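You operate a simulated robot arm through the tools that you are given. There is no shell and no other tool. Be economical: measure what you need, move in short steps, check, and stop when the job is done.

Carry out the task below with a simulated robot arm. There is one attempt and no reset: what you move stays moved.

JOB
Leak-test the bottle in the test well; green well if it holds, red if it leaks.
Fine: purple plug in, white tap open, pump to 30-60 mbar, tap shut, hold 10 s, vent by the red button, plug back. Set down upright: small bottle.

Only the result counts: the job must be done as asked and must still hold three seconds after the hand-in. Knocking over, shifting, dropping, spilling or breaking anything else fails it.

ROBOT AND FRAMES
A 6-joint arm with a two-finger parallel gripper, fixed in place. Base frame: the origin is at the foot of the arm, x ahead of it, y to its left, z up; the work surface is at about z = 0.89. Readings come in m, degrees, newtons and seconds.
With the tool pointing down near the work surface it reaches from about 0.24 to 0.64 m from the base axis. Its first joint turns from -66.0 to 66.0 degrees. Payload 2.7 kg.
The tool frame sits at the grasp point between the pads (the TCP): z along the fingers, y along the line on which they close. The tips reach 0.023 m beyond it. The gripper opens to 0.094 m. The fingers are 0.038 m wide and 0.01 m thick; the gripper's body (0.054 by 0.096 m) begins 0.039 m behind the TCP.
Orientation is that of the tool frame in the base frame, as [roll, pitch, yaw] about the fixed x, y, z axes, in that order (R = Rz(yaw) Ry(pitch) Rx(roll)). With the fingers straight down and closing along the base's y, the tool's x points along the base's -x, its y along +y and its z along -z.

CONTROLS
- The arm moves only by the tool apply_moves. Its argument "increments" is a list of rows, each a list of 3 entries, a list of its own where there are three numbers: the shift along the base's x, y, z in units of 200 mm (1.0 is 200 mm), then the turn, a rotation vector about the base's x, y, z in units of 45 degrees (1.0 is 45 degrees), then the opening, from 0 (shut) to 1 (fully open). In form: [[[dx, dy, dz], [ax, ay, az], fingers], ...]. A call has 1 to 20 rows; each row is the pose to reach, as a shift and turn from the pose commanded when the call began. A call with a number of a shift or a turn outside -1 to 1 is refused whole. Rows are played at 5 a second. More than 0.05 m and 8.6 degrees between two rows, or a gripper value outside its range, and nothing of the call is played. Where a pose cannot be reached the arm comes as near as it can. A force on the tool above 40 N (or 10 N above the force at the start of the call, whichever is more), or a blocked arm, ends the call early, and 0.2 s more pass. Each finger travels about 0.045 m/s and halts on what it meets, pressing with about 21 N; the grip force reading is that of the motor and also rises with nothing between the fingers. The clock runs only during rows and for 0.2 s after the last one: add rows that repeat a pose to give the fingers time. The reply holds the time, the measured pose of the TCP, the force on the tool along the base axes, the opening and the grip force, in the units named above and with some noise, with the torque about the TCP (base axes, N m) and any sound that the robot's microphone picked up, and new pictures: "views" is both (left out), scene, wrist or none.
- Cameras (640 x 400 px; columns grow to the right, rows downward): "scene" is fixed at [0.0895, -0.4432, 1.4107]; the picture's right is [0.64, -0.77, 0.00], its down [-0.38, -0.31, -0.87] and it looks along [0.67, 0.56, -0.49] (base axes); focal length 265 px, centre (320, 200). "wrist" rides on the gripper at [0.087, 0.016, -0.074] in the tool frame; the picture's right is [-0.18, 0.98, 0.00], its down [-0.58, -0.11, -0.81] and it looks along [-0.79, -0.15, 0.59] (tool axes); focal length 243 px, centre (320, 200). There is no depth. A picture from a camera that has moved, and an enlarged one, comes with that camera's place and axes in the base frame and with its lens.
- enlarge(camera, box): a new picture of the part [left, top, right, bottom] of that camera's present view, enlarged. It takes no simulated time.
- hand_in(): hands the job in; it is judged then, once.

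Work in short steps. Places have to be worked out from the pictures, the camera data and where the tool is seen: move nearer, look again, correct. Check each grasp and each placing, and mend what went wrong. You have 120 turns and 200 pictures in all, those below and enlarged ones among them. Open the gripper and draw the arm clear of the work before you hand the job in, unless the task says otherwise; then end with one line.

The tools are called as a command line: name --argument value ..., lists and objects as JSON in quotes. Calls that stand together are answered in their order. apply_moves: Moves the arm, as the interface text tells. Its arguments: {"type":"object","properties":{"increments":{"type":"array"},"views":{"type":"string","enum":["both","scene","wrist","none"]}},"required":["increments"]} The other tools are called the same way: enlarge (camera, box) takes an enlarged picture of a part of a camera's view; hand_in () hands the job in.

At the start:

```text
time: 0.0
tcp_pos: [0.3464, -0.0024, 1.2604]
tcp_rot: [-180.0, 0.2, 180.0]
ft_force: [-0.3, -0.5, -0.5]
torque: [0.01, -0.03, -0.01]
width: 0.0941
gripper_force: 0.0
```

scene: 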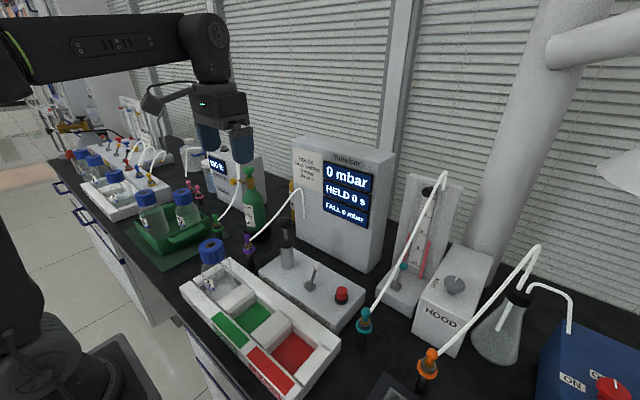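
wrist: 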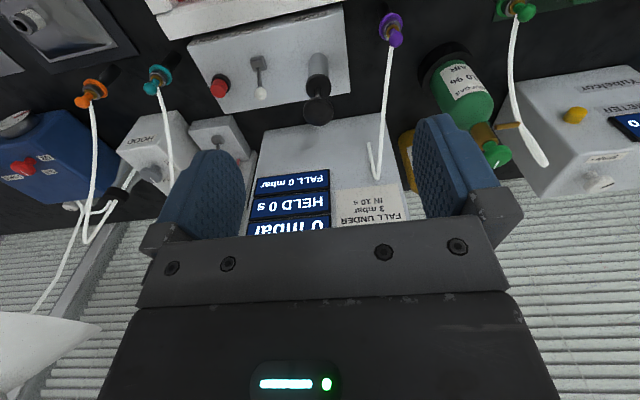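

I take a closer look at the tester, the tray with wells, and the plug first.

enlarge --camera "scene" --box '[170, 220, 350, 400]'

enlarge --camera "scene" --box '[230, 130, 400, 330]'

enlarge --camera "wrist" --box '[140, 0, 460, 200]'

```text
2.22 times, centred on (260, 310) of scene
camera zoom: at [0.0895, -0.4432, 1.4107], right [0.64, -0.77, 0.0], down [-0.38, -0.31, -0.87], along [0.67, 0.56, -0.49], focal length 590 px, centre (453, -44)
```

zoom: 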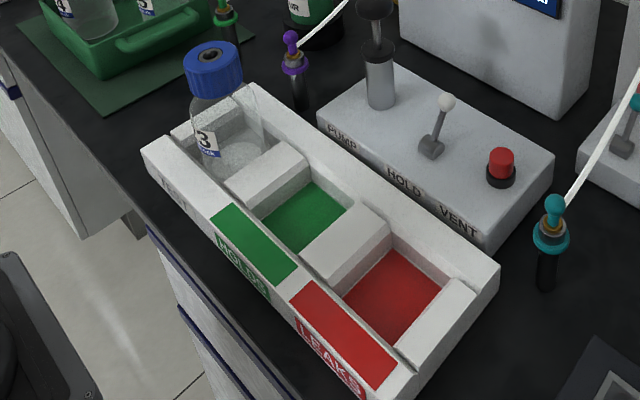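

```text
2.00 times, centred on (315, 230) of scene
camera zoom: at [0.0895, -0.4432, 1.4107], right [0.64, -0.77, 0.0], down [-0.38, -0.31, -0.87], along [0.67, 0.56, -0.49], focal length 531 px, centre (330, 140)
```

zoom: 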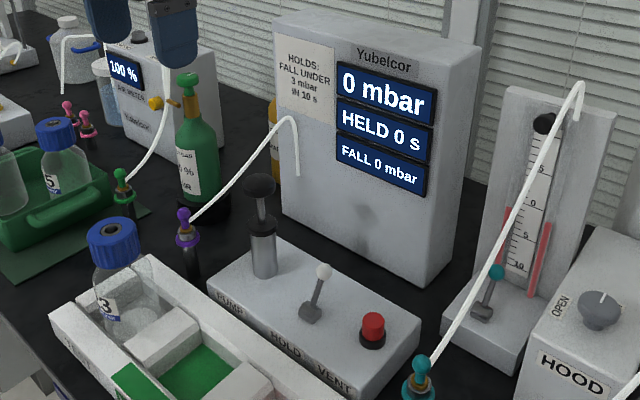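

```text
2.00 times, centred on (300, 100) of wrist
camera zoom: at [0.2589, 0.0141, 1.3357], right [0.18, 0.98, 0.0], down [0.58, -0.11, 0.81], along [0.79, -0.15, -0.59], focal length 485 px, centre (360, 400)
```

zoom: 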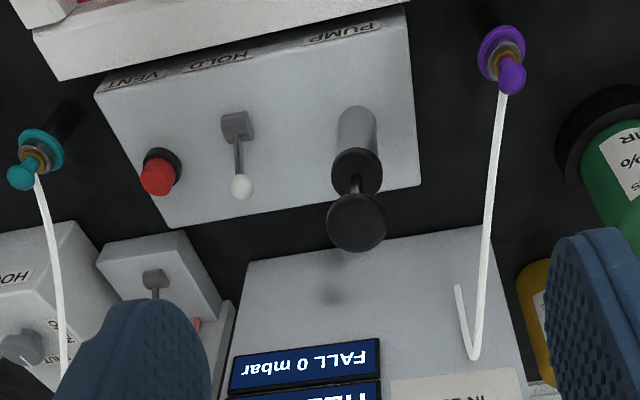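

The plug's top is near (0.41, 0.09, 0.96). I back the arm off so the wrist camera can see the tray and bottle.

apply_moves --increments '[[[-0.2, 0.1, 0], [0, 0, 0], 1], [[-0.4, 0.2, 0], [0, 0, 0], 1], [[-0.4, 0.2, 0], [0, 0, 0], 1]]' --views "both"

```text
time: 0.8
tcp_pos: [0.2649, 0.0381, 1.2604]
tcp_rot: [180.0, 0.1, 180.0]
ft_force: [0.5, 0.3, -0.4]
torque: [-0.02, 0.01, 0.01]
width: 0.0939
gripper_force: 0.1
camera wrist: at [0.1774, 0.054, 1.3357], right [0.18, 0.98, 0.0], down [0.58, -0.11, 0.81], along [0.79, -0.15, -0.59], focal length 243 px, centre (320, 200)
```

scene: 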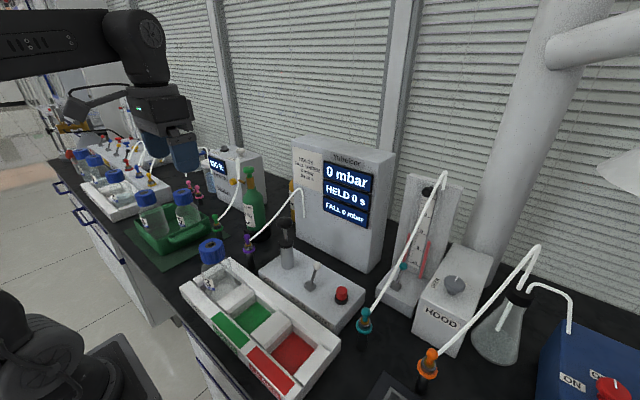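
wrist: 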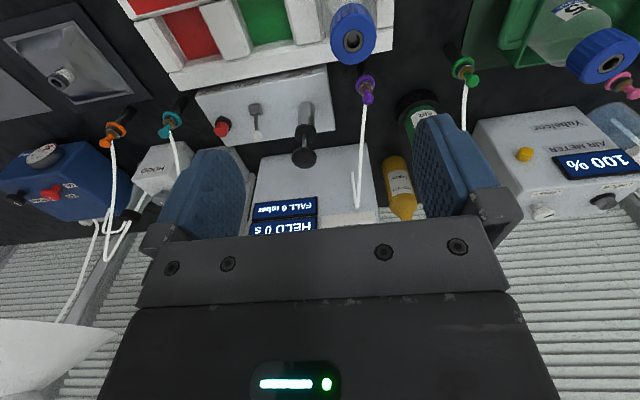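

enlarge --camera "wrist" --box '[110, 0, 430, 200]'

enlarge --camera "scene" --box '[190, 220, 270, 290]'

enlarge --camera "scene" --box '[255, 210, 365, 330]'

```text
2.00 times, centred on (270, 100) of wrist
camera zoom: at [0.1774, 0.054, 1.3357], right [0.18, 0.98, 0.0], down [0.58, -0.11, 0.81], along [0.79, -0.15, -0.59], focal length 485 px, centre (420, 400)
```

zoom: 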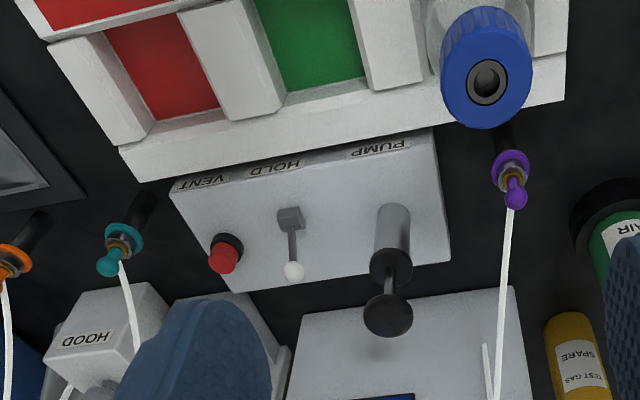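

```text
5.71 times, centred on (230, 255) of scene
camera zoom: at [0.0894, -0.4432, 1.4107], right [0.64, -0.77, 0.0], down [-0.38, -0.31, -0.87], along [0.67, 0.56, -0.49], focal length 1516 px, centre (834, -114)
```

zoom: 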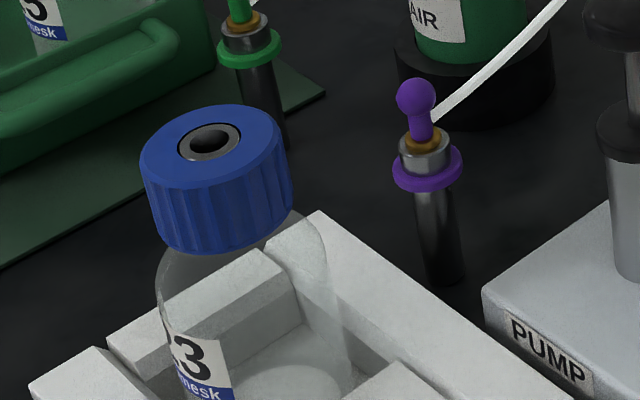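

```text
3.33 times, centred on (310, 270) of scene
camera zoom: at [0.0894, -0.4432, 1.4107], right [0.64, -0.77, 0.0], down [-0.38, -0.31, -0.87], along [0.67, 0.56, -0.49], focal length 884 px, centre (353, -33)
```

zoom: 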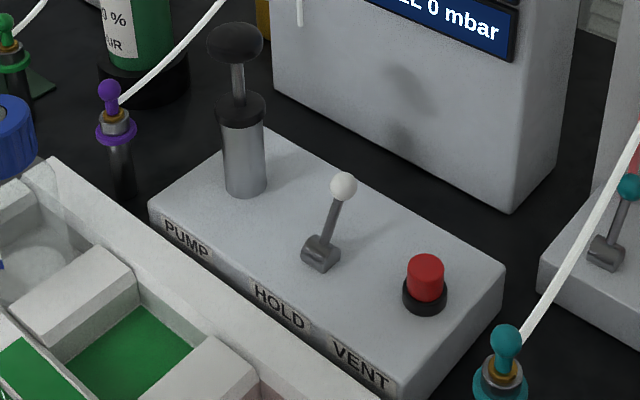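

Triangulated: cap port at about (0.303, 0.070, 1.014), and the plug's ball at about (0.412, 0.090, 0.961). I move to above the plug with a half-open gripper and look again.

apply_moves --increments '[[[0.147, 0.052, -0.1], [0, 0, 0], 0.9], [[0.294, 0.104, -0.28], [0, 0, 0], 0.8], [[0.44, 0.156, -0.45], [0, 0, 0], 0.7], [[0.588, 0.208, -0.62], [0, 0, 0], 0.6], [[0.735, 0.26, -0.8], [0, 0, 0], 0.6], [[0.735, 0.26, -1.0], [0, 0, 0], 0.6], [[0.735, 0.26, -1.0], [0, 0, 0], 0.6]]' --views "both"

```text
time: 2.4
tcp_pos: [0.4153, 0.087, 1.0622]
tcp_rot: [180.0, 0.2, 180.0]
ft_force: [-0.4, -0.1, 0.3]
torque: [0.0, 0.03, -0.05]
width: 0.0565
gripper_force: 0.0
camera wrist: at [0.3276, 0.1043, 1.1358], right [0.18, 0.98, 0.0], down [0.58, -0.11, 0.81], along [0.79, -0.15, -0.59], focal length 243 px, centre (320, 200)
```

scene: 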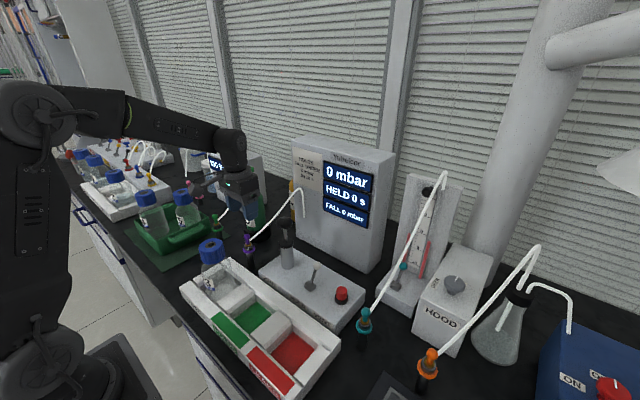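
wrist: 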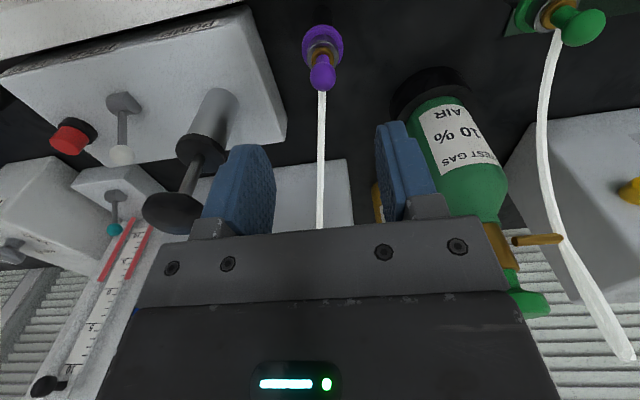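

The plug is straight ahead at about (0.410, 0.090). I descend to its ball and close the fingers.

apply_moves --increments '[[[-0.02, 0.015, -0.2], [0, 0, 0], 0.6], [[-0.02, 0.015, -0.38], [0, 0, 0], 0.6], [[-0.02, 0.015, -0.52], [0, 0, 0], 0.6], [[-0.02, 0.015, -0.52], [0, 0, 0], 0.6]]' --views "both"

```text
time: 3.4
tcp_pos: [0.4103, 0.0932, 0.9559]
tcp_rot: [180.0, 0.2, -180.0]
ft_force: [-0.5, -0.9, 0.4]
torque: [-0.01, 0.0, 0.0]
width: 0.0562
gripper_force: 0.1
camera wrist: at [0.3231, 0.1101, 1.0308], right [0.18, 0.98, 0.0], down [0.58, -0.11, 0.81], along [0.79, -0.15, -0.59], focal length 243 px, centre (320, 200)
```

scene: 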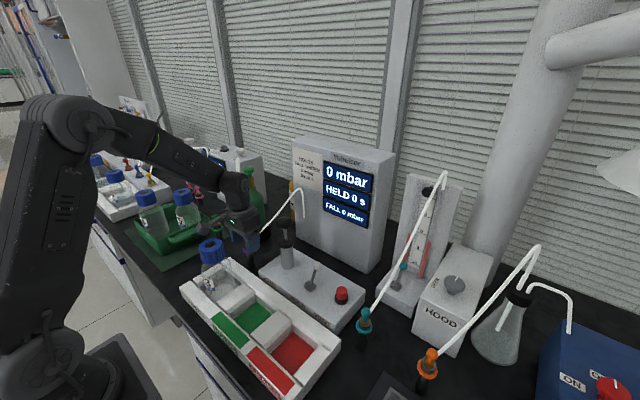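
wrist: 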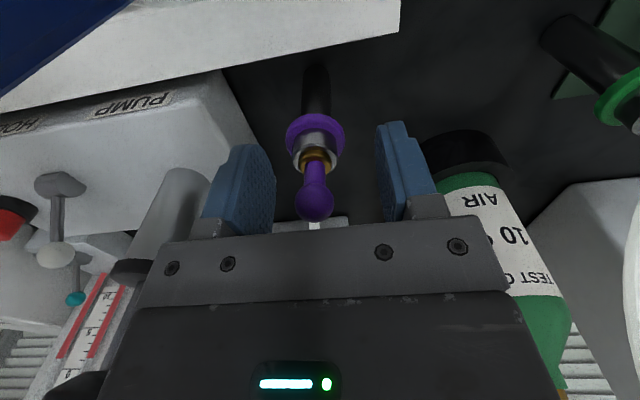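

The ball is centred between the pads. I raise slightly to keep the tips off the collar, and close.

apply_moves --increments '[[[0, -0.012, 0.02], [0, 0, 0], 0.6], [[0, -0.012, 0.02], [0, 0, 0], 0.3], [[0, -0.012, 0.02], [0, 0, 0], 0.0], [[0, -0.012, 0.02], [0, 0, 0], 0.0], [[0, -0.012, 0.02], [0, 0, 0], 0.0], [[0, -0.012, 0.02], [0, 0, 0], 0.0]]' --views "wrist"

```text
time: 4.8
tcp_pos: [0.4108, 0.0897, 0.9611]
tcp_rot: [-179.9, 0.1, -180.0]
ft_force: [2.5, -16.2, 0.8]
torque: [-0.47, 0.0, -0.06]
width: 0.0247
gripper_force: 45.0
camera wrist: at [0.323, 0.1068, 1.035], right [0.18, 0.98, 0.0], down [0.58, -0.11, 0.81], along [0.79, -0.15, -0.59], focal length 243 px, centre (320, 200)
```

wrist: 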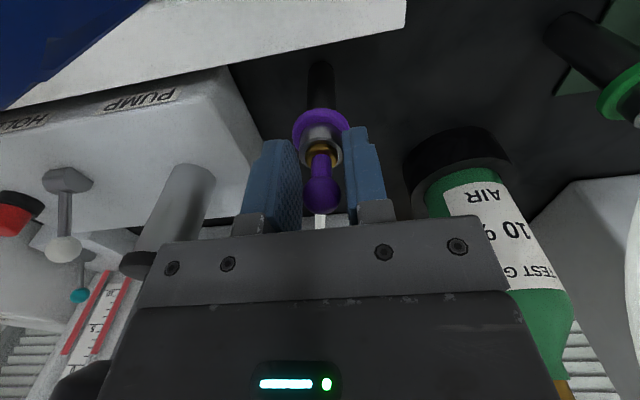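

The fingers closed on the steel collar (24.7 mm) by the tips only, with a side load. I reopen, shift 1.5 mm to −y, go 13 mm lower so the pads hold the collar fully, and close again.

apply_moves --increments '[[[0, 0, 0], [0, 0, 0], 0.5], [[0, -0.008, 0], [0, 0, 0], 0.5], [[0, -0.008, -0.065], [0, 0, 0], 0.5], [[0, -0.008, -0.065], [0, 0, 0], 0.5], [[0, -0.008, -0.065], [0, 0, 0], 0.2], [[0, -0.008, -0.065], [0, 0, 0], 0.0], [[0, -0.008, -0.065], [0, 0, 0], 0.0], [[0, -0.008, -0.065], [0, 0, 0], 0.0]]' --views "wrist"

```text
time: 6.6
tcp_pos: [0.4093, 0.0901, 0.9462]
tcp_rot: [-180.0, 0.2, 180.0]
ft_force: [1.1, 6.3, -2.2]
torque: [0.12, -0.05, 0.02]
width: 0.0307
gripper_force: 44.9
camera wrist: at [0.3222, 0.1066, 1.0218], right [0.18, 0.98, 0.0], down [0.58, -0.11, 0.81], along [0.79, -0.15, -0.59], focal length 243 px, centre (320, 200)
```

wrist: 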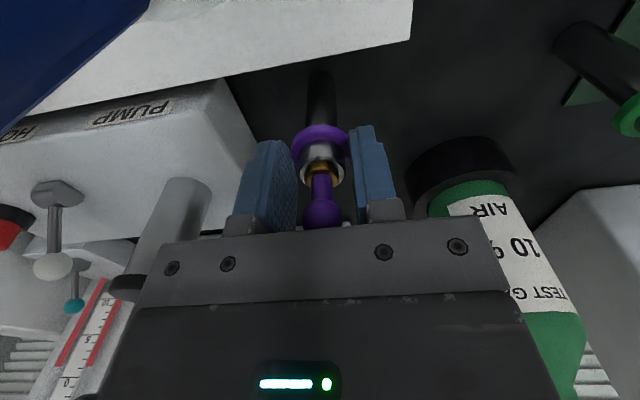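

Now the width is 31 mm, so that is the purple ring, which together with the steel collar is likely part of the parking post (the cap port has the same steel rim). The plug proper is the knob with its brass stem, so I reopen, rise so the tips clear the collar, and grip the ball.

apply_moves --increments '[[[0, 0, 0], [0, 0, 0], 0.6], [[0, 0.002, 0], [0, 0, 0], 0.6], [[0, 0.002, 0.12], [0, 0, 0], 0.6], [[0, 0.002, 0.12], [0, 0, 0], 0.6], [[0, 0.002, 0.12], [0, 0, 0], 0.2], [[0, 0.002, 0.12], [0, 0, 0], 0.0], [[0, 0.002, 0.12], [0, 0, 0], 0.0], [[0, 0.002, 0.12], [0, 0, 0], 0.0], [[0, 0.002, 0.12], [0, 0, 0], 0.0]]' --views "both"

```text
time: 8.6
tcp_pos: [0.4099, 0.09, 0.9721]
tcp_rot: [179.9, 0.2, -180.0]
ft_force: [-1.1, 0.1, 2.8]
torque: [0.0, 0.01, 0.0]
width: 0.0177
gripper_force: 21.1
camera wrist: at [0.3218, 0.1071, 1.0466], right [0.18, 0.98, 0.0], down [0.58, -0.11, 0.81], along [0.79, -0.15, -0.59], focal length 243 px, centre (320, 200)
```

scene: 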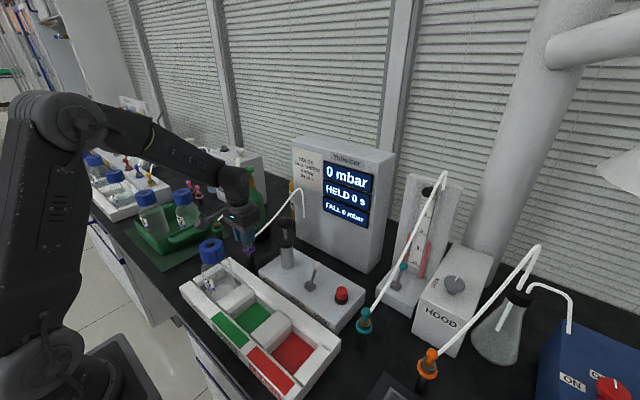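
wrist: 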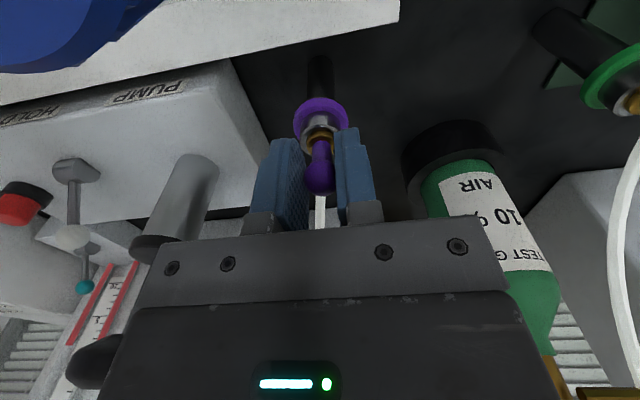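

The grip is on the 18 mm ball with no side load. I pull it straight up slowly.

apply_moves --increments '[[[0, 0, 0.05], [0, 0, 0], 0], [[0, 0, 0.1], [0, 0, 0], 0], [[0, 0, 0.15], [0, 0, 0], 0], [[0, 0, 0.2], [0, 0, 0], 0], [[0, 0, 0.2], [0, 0, 0], 0]]' --views "both"

```text
time: 9.8
tcp_pos: [0.4089, 0.0895, 1.0119]
tcp_rot: [180.0, 0.2, 180.0]
ft_force: [0.2, 0.5, 0.4]
torque: [-0.01, 0.04, 0.0]
width: 0.0176
gripper_force: 20.7
camera wrist: at [0.3216, 0.1061, 1.0866], right [0.18, 0.98, 0.0], down [0.58, -0.11, 0.81], along [0.79, -0.15, -0.59], focal length 243 px, centre (320, 200)
```

scene: 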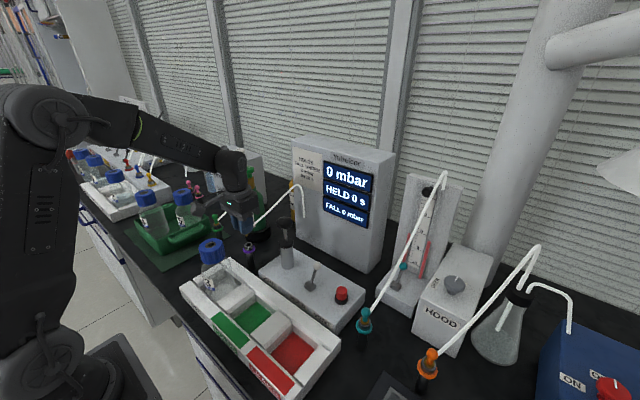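
wrist: 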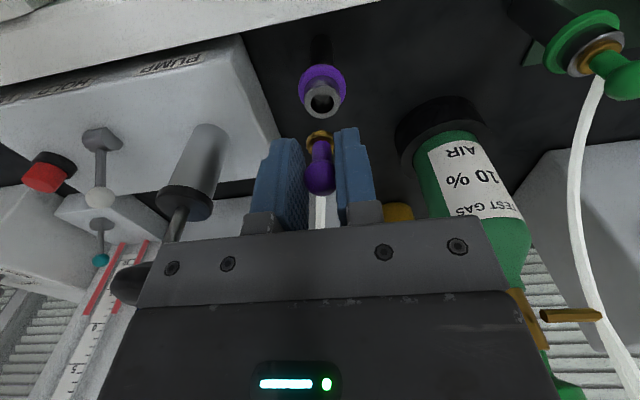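

The plug is out cleanly, and the post keeps its steel collar and ring. I raise it and carry it above the bottle's cap port to refine the alignment.

apply_moves --increments '[[[0, 0, 0.24], [0, 0, 0], 0], [[-0.03, 0, 0.47], [0, 0, 0], 0], [[-0.2, -0.03, 0.52], [0, 0, 0], 0], [[-0.4, -0.07, 0.52], [0, 0, 0], 0], [[-0.53, -0.1, 0.52], [0, 0, 0], 0], [[-0.53, -0.1, 0.52], [0, 0, 0], 0]]' --views "both"

```text
time: 11.2
tcp_pos: [0.3025, 0.068, 1.1156]
tcp_rot: [179.9, 0.2, -180.0]
ft_force: [0.5, -0.3, -0.3]
torque: [-0.01, 0.03, 0.02]
width: 0.0177
gripper_force: 21.5
camera wrist: at [0.214, 0.0849, 1.19], right [0.18, 0.98, 0.0], down [0.58, -0.11, 0.81], along [0.79, -0.15, -0.59], focal length 243 px, centre (320, 200)
```

scene: 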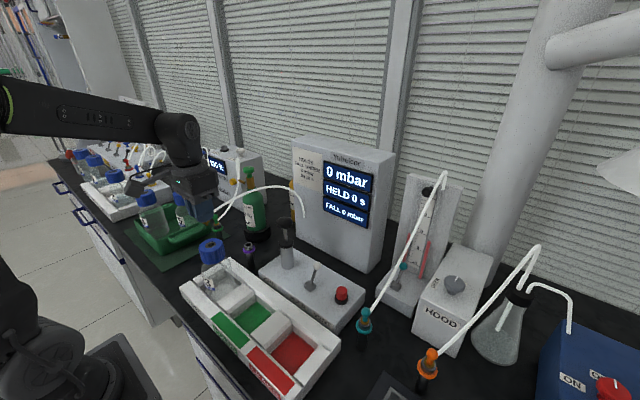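
wrist: 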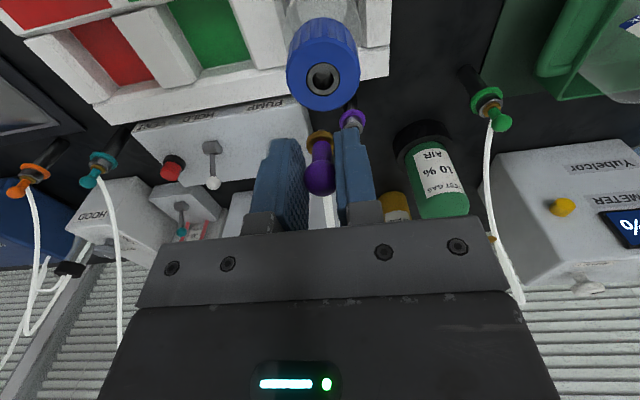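

enlarge --camera "wrist" --box '[270, 20, 390, 210]'

```text
2.11 times, centred on (330, 115) of wrist
camera zoom: at [0.214, 0.0849, 1.19], right [0.18, 0.98, 0.0], down [0.58, -0.11, 0.81], along [0.79, -0.15, -0.59], focal length 511 px, centre (299, 379)
```

zoom: 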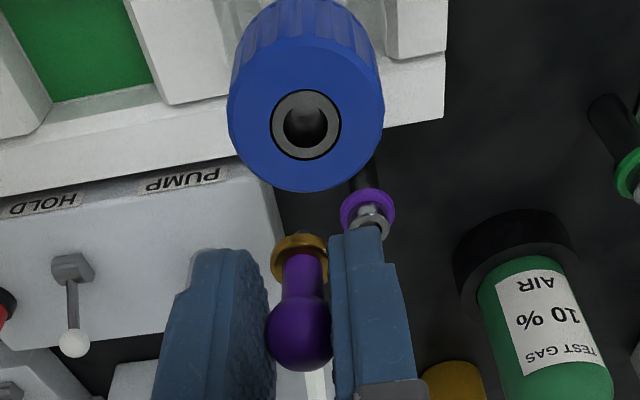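

The port lies about 2 mm to +y of the plug's axis, so I correct and descend partway.

apply_moves --increments '[[[0.002, 0.009, 0], [0, 0, 0], 0], [[0.002, 0.009, -0.1], [0, 0, 0], 0], [[0.002, 0.009, -0.17], [0, 0, 0], 0], [[0.002, 0.009, -0.17], [0, 0, 0], 0]]' --views "wrist"

enlarge --camera "wrist" --box '[260, 60, 380, 210]'

enlarge --camera "scene" --box '[170, 190, 270, 290]'

```text
time: 12.2
tcp_pos: [0.3033, 0.0702, 1.0815]
tcp_rot: [-180.0, 0.1, 180.0]
ft_force: [-0.5, 0.4, -0.7]
torque: [-0.02, 0.0, 0.03]
width: 0.0176
gripper_force: 20.5
camera wrist: at [0.215, 0.0871, 1.1566], right [0.18, 0.98, 0.0], down [0.58, -0.11, 0.81], along [0.79, -0.15, -0.59], focal length 243 px, centre (320, 200)
```

wrist: 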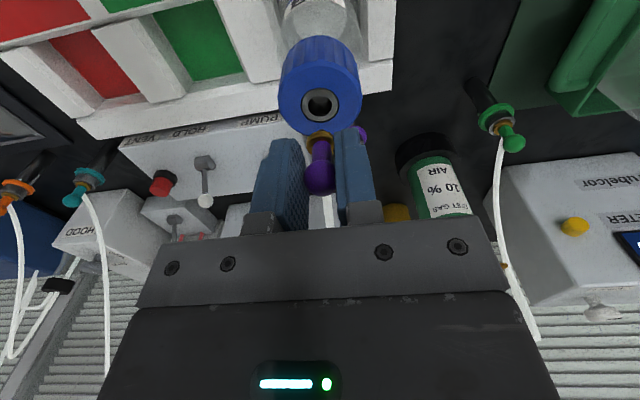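

```text
2.67 times, centred on (320, 135) of wrist
camera zoom: at [0.215, 0.0871, 1.1566], right [0.18, 0.98, 0.0], down [0.58, -0.11, 0.81], along [0.79, -0.15, -0.59], focal length 647 px, centre (320, 373)
```

zoom: 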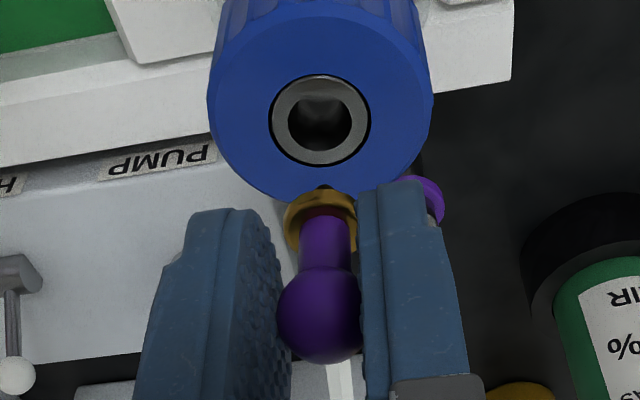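

```text
4.00 times, centred on (220, 240) of scene
camera zoom: at [0.0895, -0.4432, 1.4107], right [0.64, -0.77, 0.0], down [-0.38, -0.31, -0.87], along [0.67, 0.56, -0.49], focal length 1061 px, centre (720, 40)
```

zoom: 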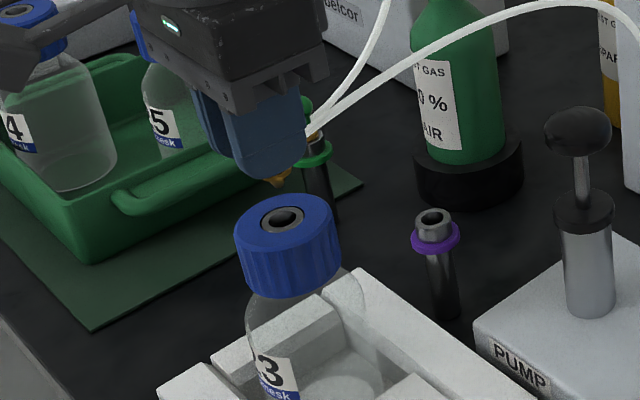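

Alignment now agrees in both axes within about 1 mm. I insert in small steps.

apply_moves --increments '[[[0, 0, -0.03], [0, 0, 0], 0], [[0, 0, -0.06], [0, 0, 0], 0], [[0, 0, -0.085], [0, 0, 0], 0], [[0, 0, -0.085], [0, 0, 0], 0]]' --views "wrist"

enlarge --camera "wrist" --box '[260, 60, 380, 210]'

enlarge --camera "scene" --box '[170, 190, 270, 290]'

```text
time: 13.2
tcp_pos: [0.3025, 0.0708, 1.0644]
tcp_rot: [-180.0, 0.1, -180.0]
ft_force: [0.7, -0.1, 0.5]
torque: [0.01, 0.0, 0.02]
width: 0.0176
gripper_force: 21.0
camera wrist: at [0.2155, 0.0865, 1.1396], right [0.18, 0.98, 0.0], down [0.58, -0.11, 0.81], along [0.79, -0.15, -0.59], focal length 243 px, centre (320, 200)
```

wrist: 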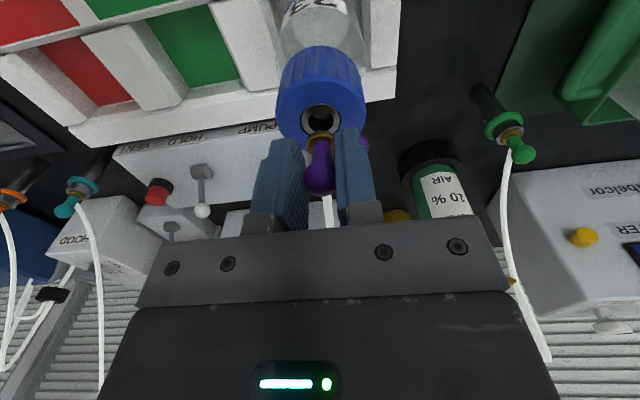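

```text
2.67 times, centred on (320, 135) of wrist
camera zoom: at [0.2155, 0.0865, 1.1396], right [0.18, 0.98, 0.0], down [0.58, -0.11, 0.81], along [0.79, -0.15, -0.59], focal length 647 px, centre (320, 373)
```

zoom: 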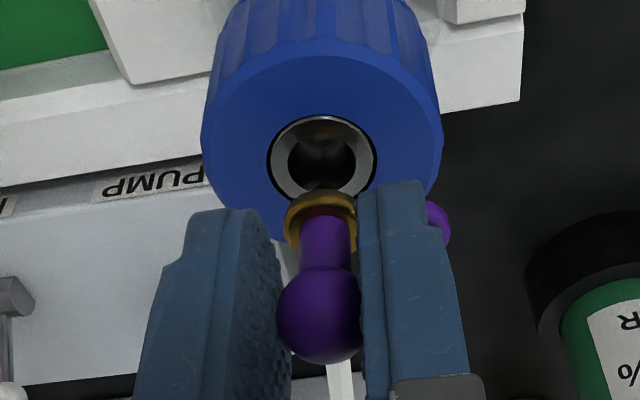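

```text
4.00 times, centred on (220, 240) of scene
camera zoom: at [0.0895, -0.4432, 1.4107], right [0.64, -0.77, 0.0], down [-0.38, -0.31, -0.87], along [0.67, 0.56, -0.49], focal length 1061 px, centre (720, 40)
```

zoom: 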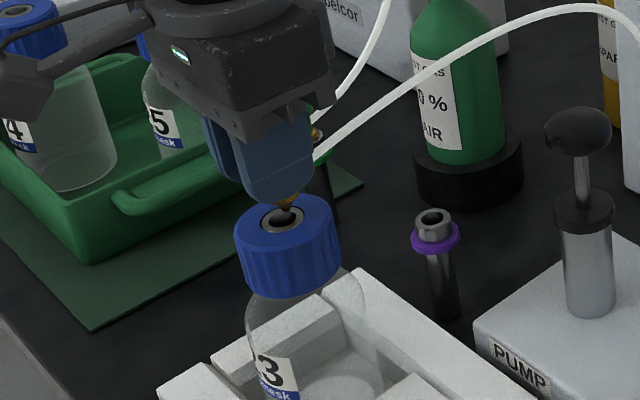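

The tip is just over the port, slightly to the right in the scene view. I nudge 1 mm toward −x and 0.6 mm toward +y and continue down.

apply_moves --increments '[[[-0.004, 0.003, 0], [0, 0, 0], 0], [[-0.004, 0.003, -0.02], [0, 0, 0], 0], [[-0.004, 0.003, -0.04], [0, 0, 0], 0], [[-0.004, 0.003, -0.04], [0, 0, 0], 0]]' --views "wrist"

enlarge --camera "wrist" --box '[260, 60, 380, 210]'

enlarge --camera "scene" --box '[190, 210, 250, 270]'

```text
time: 14.2
tcp_pos: [0.3046, 0.0717, 1.0566]
tcp_rot: [-180.0, 0.2, -180.0]
ft_force: [0.0, -0.7, -0.3]
torque: [0.02, 0.04, -0.02]
width: 0.0176
gripper_force: 20.9
camera wrist: at [0.2158, 0.0882, 1.1314], right [0.18, 0.98, 0.0], down [0.58, -0.11, 0.81], along [0.79, -0.15, -0.59], focal length 243 px, centre (320, 200)
```

wrist: 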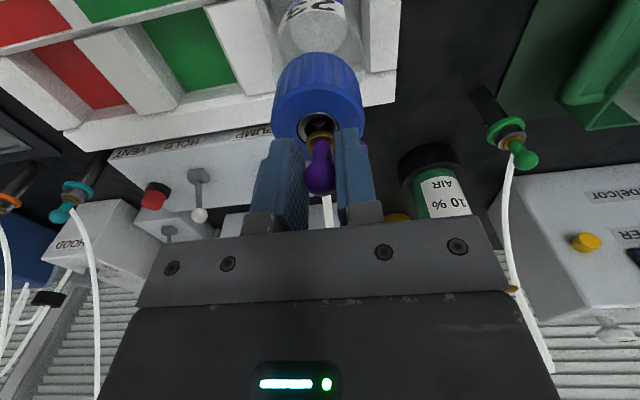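

```text
2.67 times, centred on (320, 135) of wrist
camera zoom: at [0.2158, 0.0882, 1.1314], right [0.18, 0.98, 0.0], down [0.58, -0.11, 0.81], along [0.79, -0.15, -0.59], focal length 647 px, centre (320, 373)
```

zoom: 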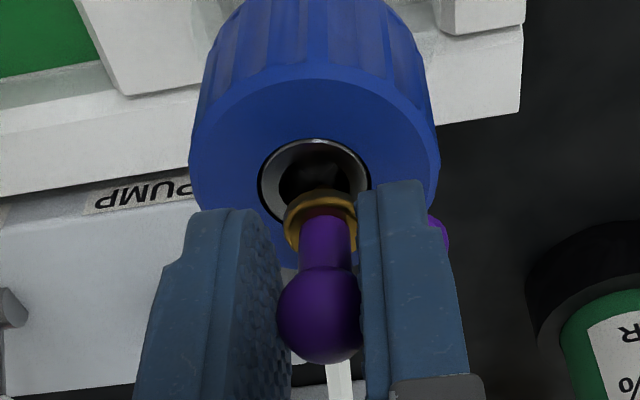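

```text
6.67 times, centred on (220, 240) of scene
camera zoom: at [0.0895, -0.4432, 1.4107], right [0.64, -0.77, 0.0], down [-0.38, -0.31, -0.87], along [0.67, 0.56, -0.49], focal length 1769 px, centre (987, -67)
```

zoom: 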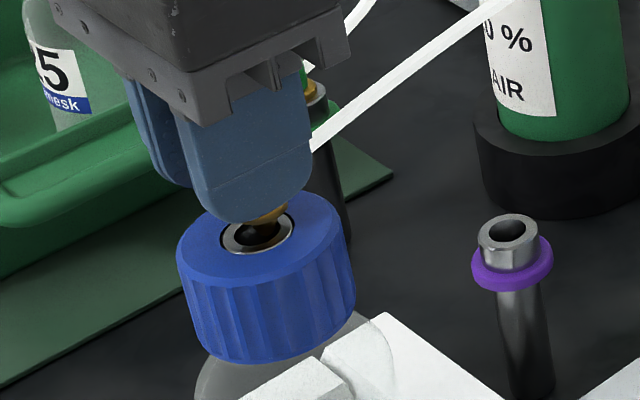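

The stem tip is in the mouth of the port. The wrist view shows it about 1 mm too far +y, so I correct and continue down gently.

apply_moves --increments '[[[0, -0.005, 0], [0, 0, 0], 0], [[0, -0.005, -0.015], [0, 0, 0], 0], [[0, -0.005, -0.03], [0, 0, 0], 0], [[0, -0.005, -0.03], [0, 0, 0], 0]]' --views "wrist"

enlarge --camera "wrist" --box '[260, 60, 380, 210]'

enlarge --camera "scene" --box '[190, 210, 250, 270]'

```text
time: 15.2
tcp_pos: [0.3024, 0.0702, 1.0517]
tcp_rot: [-180.0, 0.1, 180.0]
ft_force: [-1.0, 0.0, 0.6]
torque: [0.02, 0.03, -0.01]
width: 0.0177
gripper_force: 21.3
camera wrist: at [0.2151, 0.0871, 1.1256], right [0.18, 0.98, 0.0], down [0.58, -0.11, 0.81], along [0.79, -0.15, -0.59], focal length 243 px, centre (320, 200)
```

wrist: 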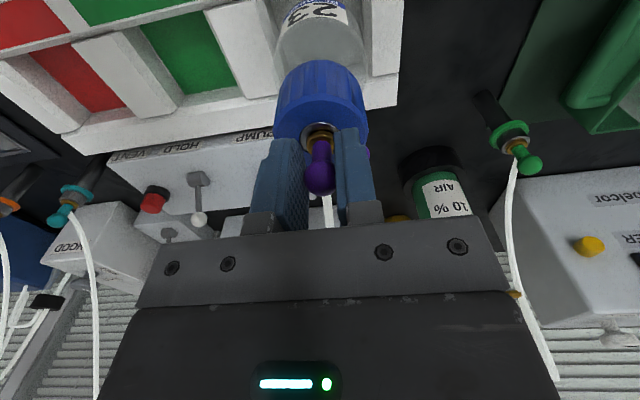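

```text
2.67 times, centred on (320, 135) of wrist
camera zoom: at [0.2151, 0.0871, 1.1256], right [0.18, 0.98, 0.0], down [0.58, -0.11, 0.81], along [0.79, -0.15, -0.59], focal length 647 px, centre (320, 373)
```

zoom: 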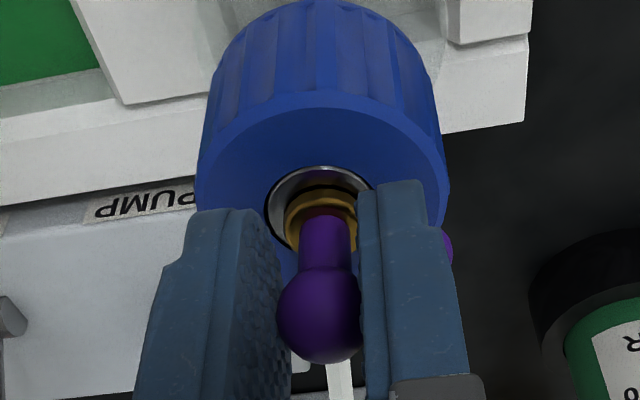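

```text
6.67 times, centred on (220, 240) of scene
camera zoom: at [0.0894, -0.4432, 1.4107], right [0.64, -0.77, 0.0], down [-0.38, -0.31, -0.87], along [0.67, 0.56, -0.49], focal length 1769 px, centre (987, -67)
```

zoom: 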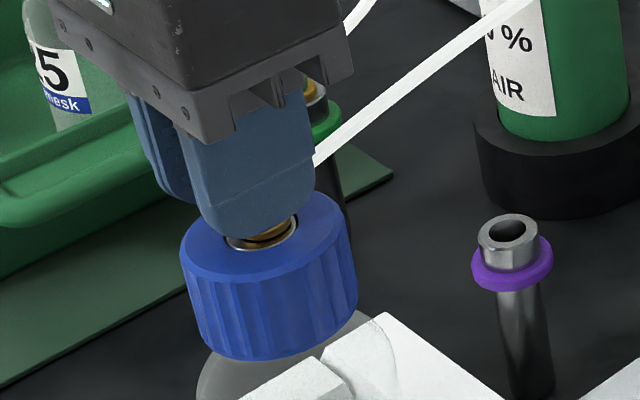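

The stem is entering without contact force. I lower further in 2 mm steps until it seats.

apply_moves --increments '[[[0, 0, -0.01], [0, 0, 0], 0], [[0, 0, -0.02], [0, 0, 0], 0], [[0, 0, -0.03], [0, 0, 0], 0], [[0, 0, -0.03], [0, 0, 0], 0]]' --views "none"

enlarge --camera "wrist" --box '[260, 60, 380, 210]'

enlarge --camera "scene" --box '[190, 210, 250, 270]'

```text
time: 16.2
tcp_pos: [0.3024, 0.0699, 1.0453]
tcp_rot: [-179.9, 0.3, 179.9]
ft_force: [-1.9, -1.0, 15.7]
torque: [0.03, -0.09, 0.0]
width: 0.0174
gripper_force: 21.2
```

```text
2.67 times, centred on (320, 135) of wrist
camera zoom: at [0.2155, 0.0871, 1.1199], right [0.18, 0.98, 0.0], down [0.58, -0.11, 0.81], along [0.8, -0.15, -0.59], focal length 647 px, centre (320, 373)
```

zoom: 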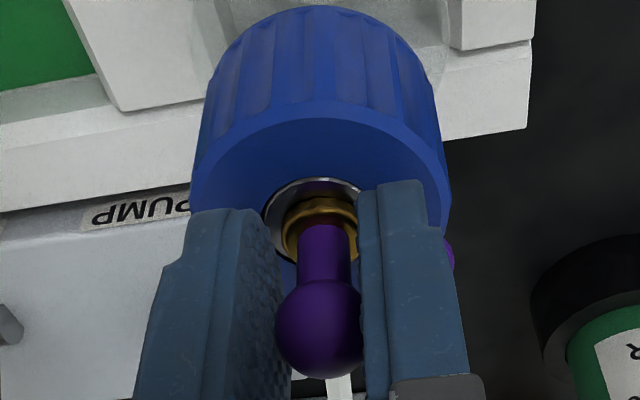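

```text
6.67 times, centred on (220, 240) of scene
camera zoom: at [0.0892, -0.4433, 1.4107], right [0.64, -0.77, 0.0], down [-0.38, -0.31, -0.87], along [0.67, 0.56, -0.49], focal length 1769 px, centre (987, -67)
```

zoom: 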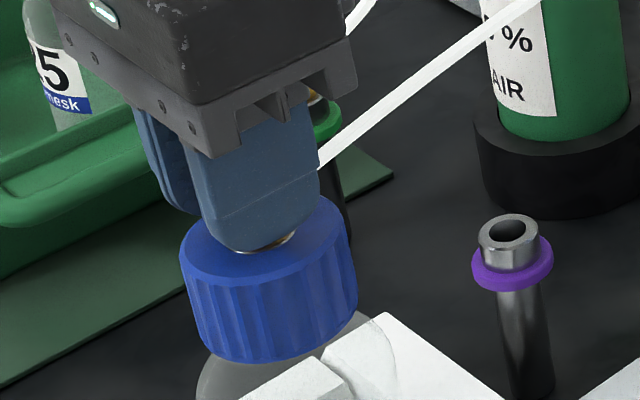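

The plug bottomed out at 15.7 N, at the height expected from the parking socket. I release, rise and inspect the seating.

apply_moves --increments '[[[0, 0, 0.01], [0, 0, 0], 0.2], [[0, 0, 0.01], [0, 0, 0], 0.5], [[0, 0, 0.01], [0, 0, 0], 0.5], [[0, 0, 0.15], [0, 0, 0], 0.5], [[0, 0, 0.35], [0, 0, 0], 0.5], [[0, 0, 0.35], [0, 0, 0], 0.5]]' --views "none"

enlarge --camera "wrist" --box '[260, 0, 380, 150]'

enlarge --camera "scene" --box '[180, 190, 380, 310]'

```text
time: 17.6
tcp_pos: [0.3043, 0.0706, 1.1154]
tcp_rot: [-179.9, 0.3, -180.0]
ft_force: [-0.3, -0.3, 0.0]
torque: [0.0, 0.02, -0.01]
width: 0.0468
gripper_force: 0.0
```

```text
2.67 times, centred on (320, 75) of wrist
camera zoom: at [0.2168, 0.0872, 1.1901], right [0.18, 0.98, 0.0], down [0.58, -0.11, 0.81], along [0.79, -0.15, -0.59], focal length 647 px, centre (320, 533)
```

zoom: 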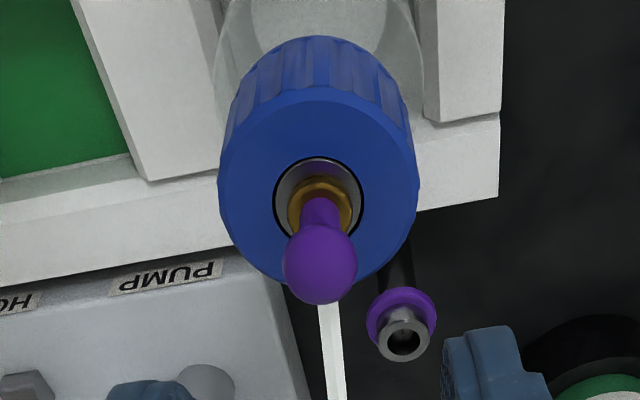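

```text
3.20 times, centred on (280, 250) of scene
camera zoom: at [0.0895, -0.4432, 1.4107], right [0.64, -0.77, 0.0], down [-0.38, -0.31, -0.87], along [0.67, 0.56, -0.49], focal length 849 px, centre (448, 40)
```

zoom: 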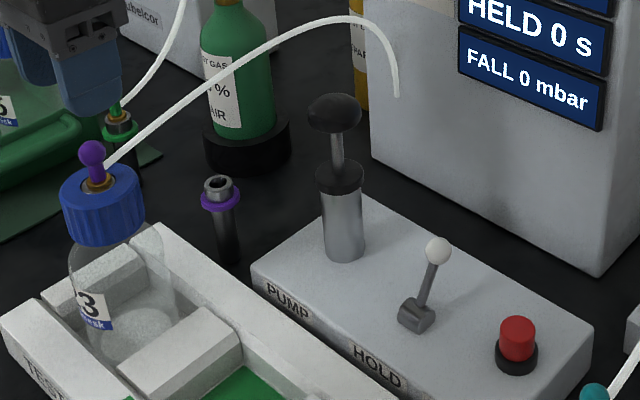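

The plug is seated in the port. Next I go over the tester console with the fingers shut to examine the tap lever, pump and button.

apply_moves --increments '[[[0, 0, 0.05], [0, 0, 0], 0.3], [[0.1, -0.16, 0.1], [0, 0, 0], 0], [[0.2, -0.33, 0.1], [0, 0, 0], 0], [[0.3, -0.5, 0.1], [0, 0, 0], 0], [[0.4, -0.65, 0.1], [0, 0, 0], 0], [[0.4, -0.65, 0.1], [0, 0, 0], 0]]' --views "both"

enlarge --camera "wrist" --box '[160, 0, 400, 150]'

```text
time: 19.0
tcp_pos: [0.3831, -0.0602, 1.1359]
tcp_rot: [-179.9, 0.2, -180.0]
ft_force: [-0.5, 0.5, 0.2]
torque: [0.0, 0.0, -0.01]
width: 0.0001
gripper_force: 20.6
camera wrist: at [0.2964, -0.0445, 1.2104], right [0.18, 0.98, 0.0], down [0.58, -0.11, 0.81], along [0.79, -0.15, -0.59], focal length 243 px, centre (320, 200)
```

scene: 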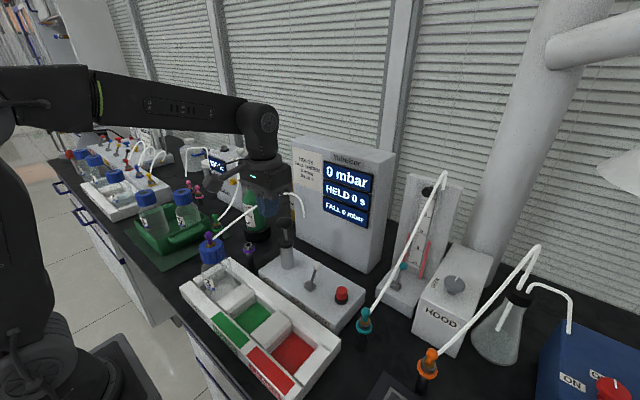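
wrist: 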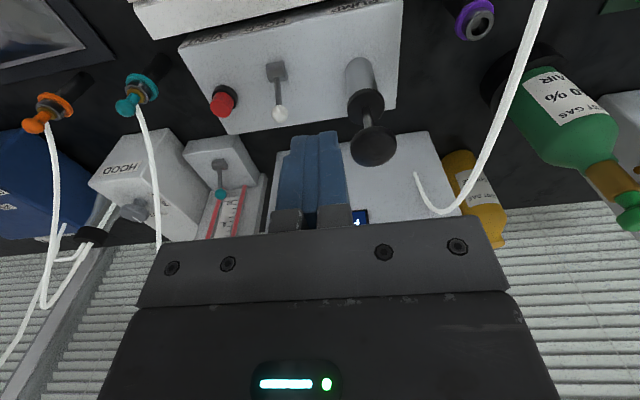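

```text
2.67 times, centred on (280, 75) of wrist
camera zoom: at [0.2964, -0.0445, 1.2104], right [0.18, 0.98, 0.0], down [0.58, -0.11, 0.81], along [0.79, -0.15, -0.59], focal length 647 px, centre (427, 533)
```

zoom: 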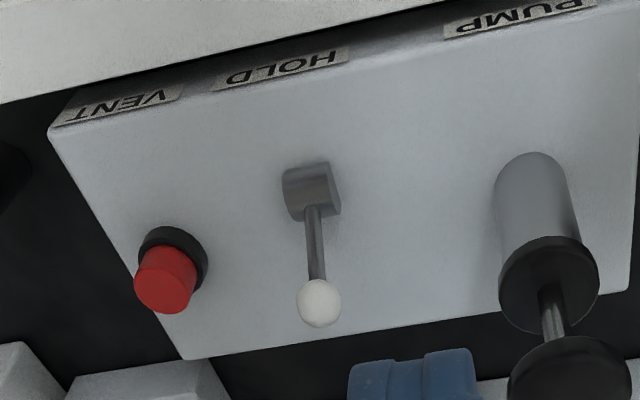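

The lever hinges about y and leans toward +x, away from the HOLD label. I'll try the pump gently and watch the display; first I move the closed fingers just over the knob at about (0.452, −0.024, 1.04).

apply_moves --increments '[[[0.17, 0.09, 0], [0, 0, 0], 0], [[0.345, 0.18, -0.05], [0, 0, 0], 0], [[0.345, 0.18, -0.23], [0, 0, 0], 0], [[0.345, 0.18, -0.23], [0, 0, 0], 0]]' --views "both"

enlarge --camera "scene" --box '[220, 140, 380, 300]'

```text
time: 20.0
tcp_pos: [0.4547, -0.0228, 1.0909]
tcp_rot: [-180.0, 0.1, 179.9]
ft_force: [0.6, -0.3, 0.0]
torque: [0.0, 0.0, -0.01]
width: 0.0
gripper_force: 20.9
camera wrist: at [0.3662, -0.0066, 1.165], right [0.18, 0.98, 0.0], down [0.58, -0.11, 0.81], along [0.79, -0.15, -0.59], focal length 243 px, centre (320, 200)
```

scene: 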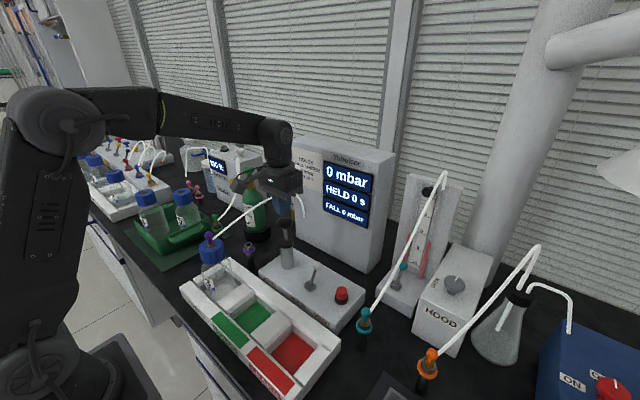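
wrist: 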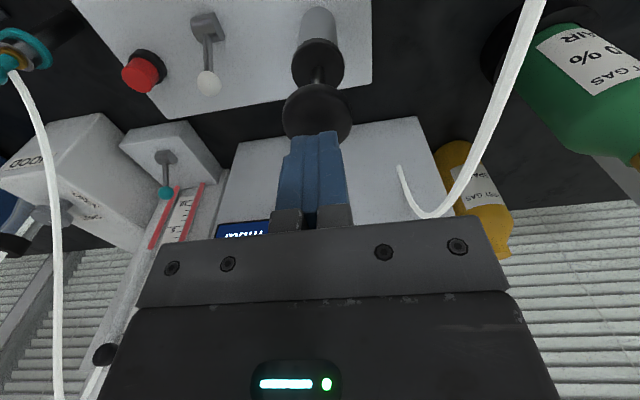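

```text
2.50 times, centred on (300, 220) of scene
camera zoom: at [0.0895, -0.4432, 1.4107], right [0.64, -0.77, 0.0], down [-0.38, -0.31, -0.87], along [0.67, 0.56, -0.49], focal length 663 px, centre (370, 150)
```

zoom: 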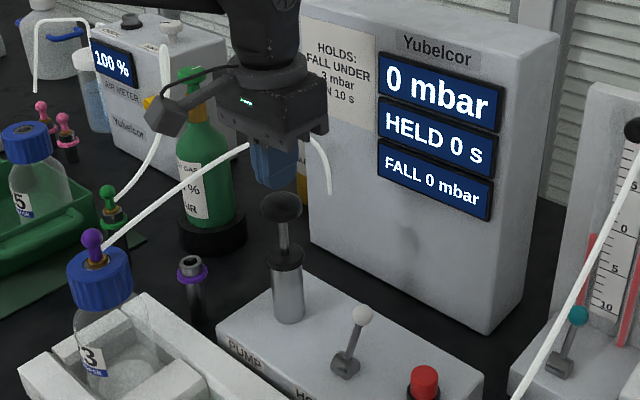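

Fingers are well placed over the knob (fix x by −3 mm). I press down about 10 mm past contact and check the display.

apply_moves --increments '[[[-0.015, 0, -0.05], [0, 0, 0], 0], [[-0.015, 0, -0.1], [0, 0, 0], 0], [[-0.015, 0, -0.15], [0, 0, 0], 0], [[-0.015, 0, -0.2], [0, 0, 0], 0], [[-0.015, 0, -0.2], [0, 0, 0], 0]]' --views "scene"

enlarge --camera "scene" --box '[220, 140, 380, 300]'

```text
time: 21.2
tcp_pos: [0.4499, -0.0221, 1.0492]
tcp_rot: [-180.0, 0.2, -180.0]
ft_force: [0.7, -1.3, 4.8]
torque: [-0.01, 0.02, 0.02]
width: 0.0
gripper_force: 21.5
```

scene: 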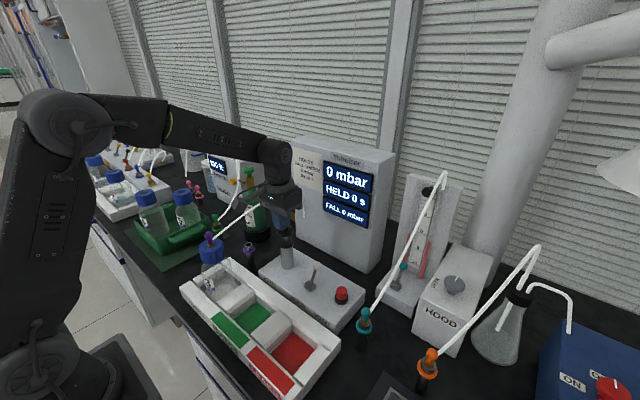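

```text
2.50 times, centred on (300, 220) of scene
camera zoom: at [0.0894, -0.4433, 1.4107], right [0.64, -0.77, 0.0], down [-0.38, -0.31, -0.87], along [0.67, 0.56, -0.49], focal length 663 px, centre (370, 150)
```

zoom: 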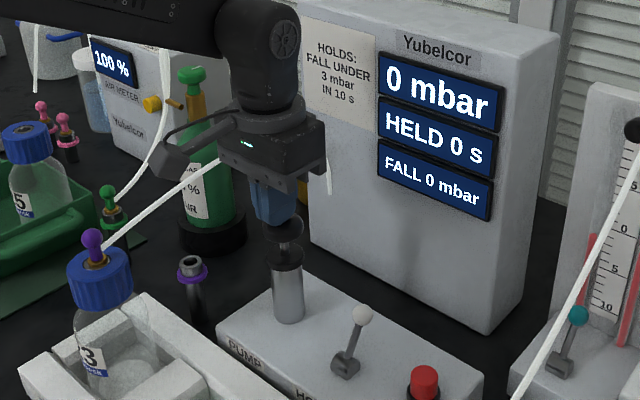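

The knob moves (4.8 N) but the display is still 0. I continue the stroke another 12 mm.

apply_moves --increments '[[[0, 0, -0.03], [0, 0, 0], 0], [[0, 0, -0.06], [0, 0, 0], 0], [[0, 0, -0.06], [0, 0, 0], 0]]' --views "none"

enlarge --camera "scene" --box '[220, 140, 380, 300]'

```text
time: 22.0
tcp_pos: [0.449, -0.0221, 1.0375]
tcp_rot: [179.9, 0.3, 180.0]
ft_force: [-2.9, 4.8, 10.3]
torque: [0.1, 0.12, -0.01]
width: 0.0
gripper_force: 21.0
```

```text
2.50 times, centred on (300, 220) of scene
camera zoom: at [0.0892, -0.4431, 1.4107], right [0.64, -0.77, 0.0], down [-0.38, -0.31, -0.87], along [0.67, 0.56, -0.49], focal length 663 px, centre (370, 150)
```

zoom: 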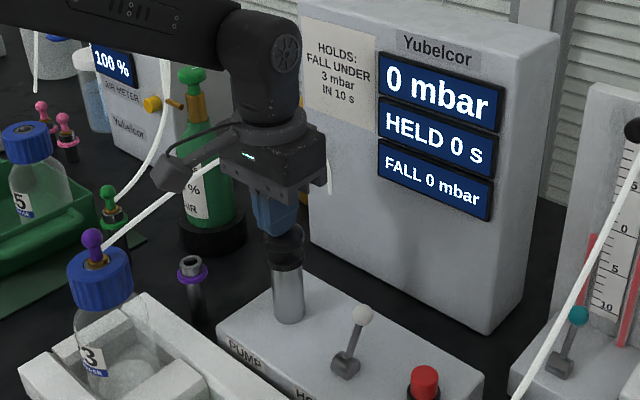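

Nearly full stroke and still 0 mbar. I finish the stroke with a few more millimetres.

apply_moves --increments '[[[0, 0, -0.025], [0, 0, 0], 0], [[0, 0, -0.025], [0, 0, 0], 0]]' --views "none"

enlarge --camera "scene" --box '[220, 140, 380, 300]'

```text
time: 22.5
tcp_pos: [0.4498, -0.0228, 1.038]
tcp_rot: [180.0, 0.6, -179.9]
ft_force: [-5.2, 1.2, 12.6]
torque: [0.03, 0.21, -0.07]
width: 0.0001
gripper_force: 20.7
stopped in row 2: the force on the tool passed its limit at 41 N (the readings are from after the stop); the commanded pose is now the measured one
```

```text
2.50 times, centred on (300, 220) of scene
camera zoom: at [0.0891, -0.4432, 1.4107], right [0.64, -0.77, 0.0], down [-0.38, -0.31, -0.87], along [0.67, 0.56, -0.49], focal length 663 px, centre (370, 150)
```

zoom: 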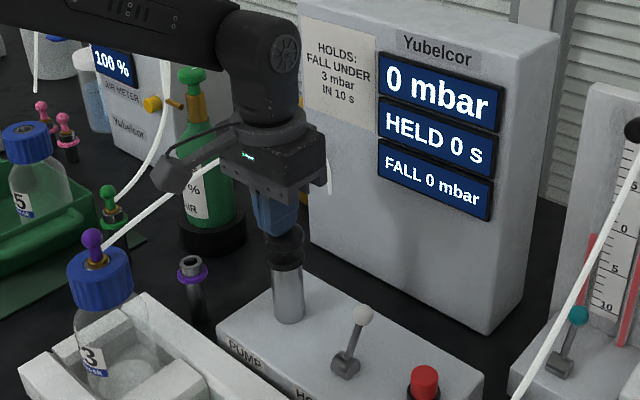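

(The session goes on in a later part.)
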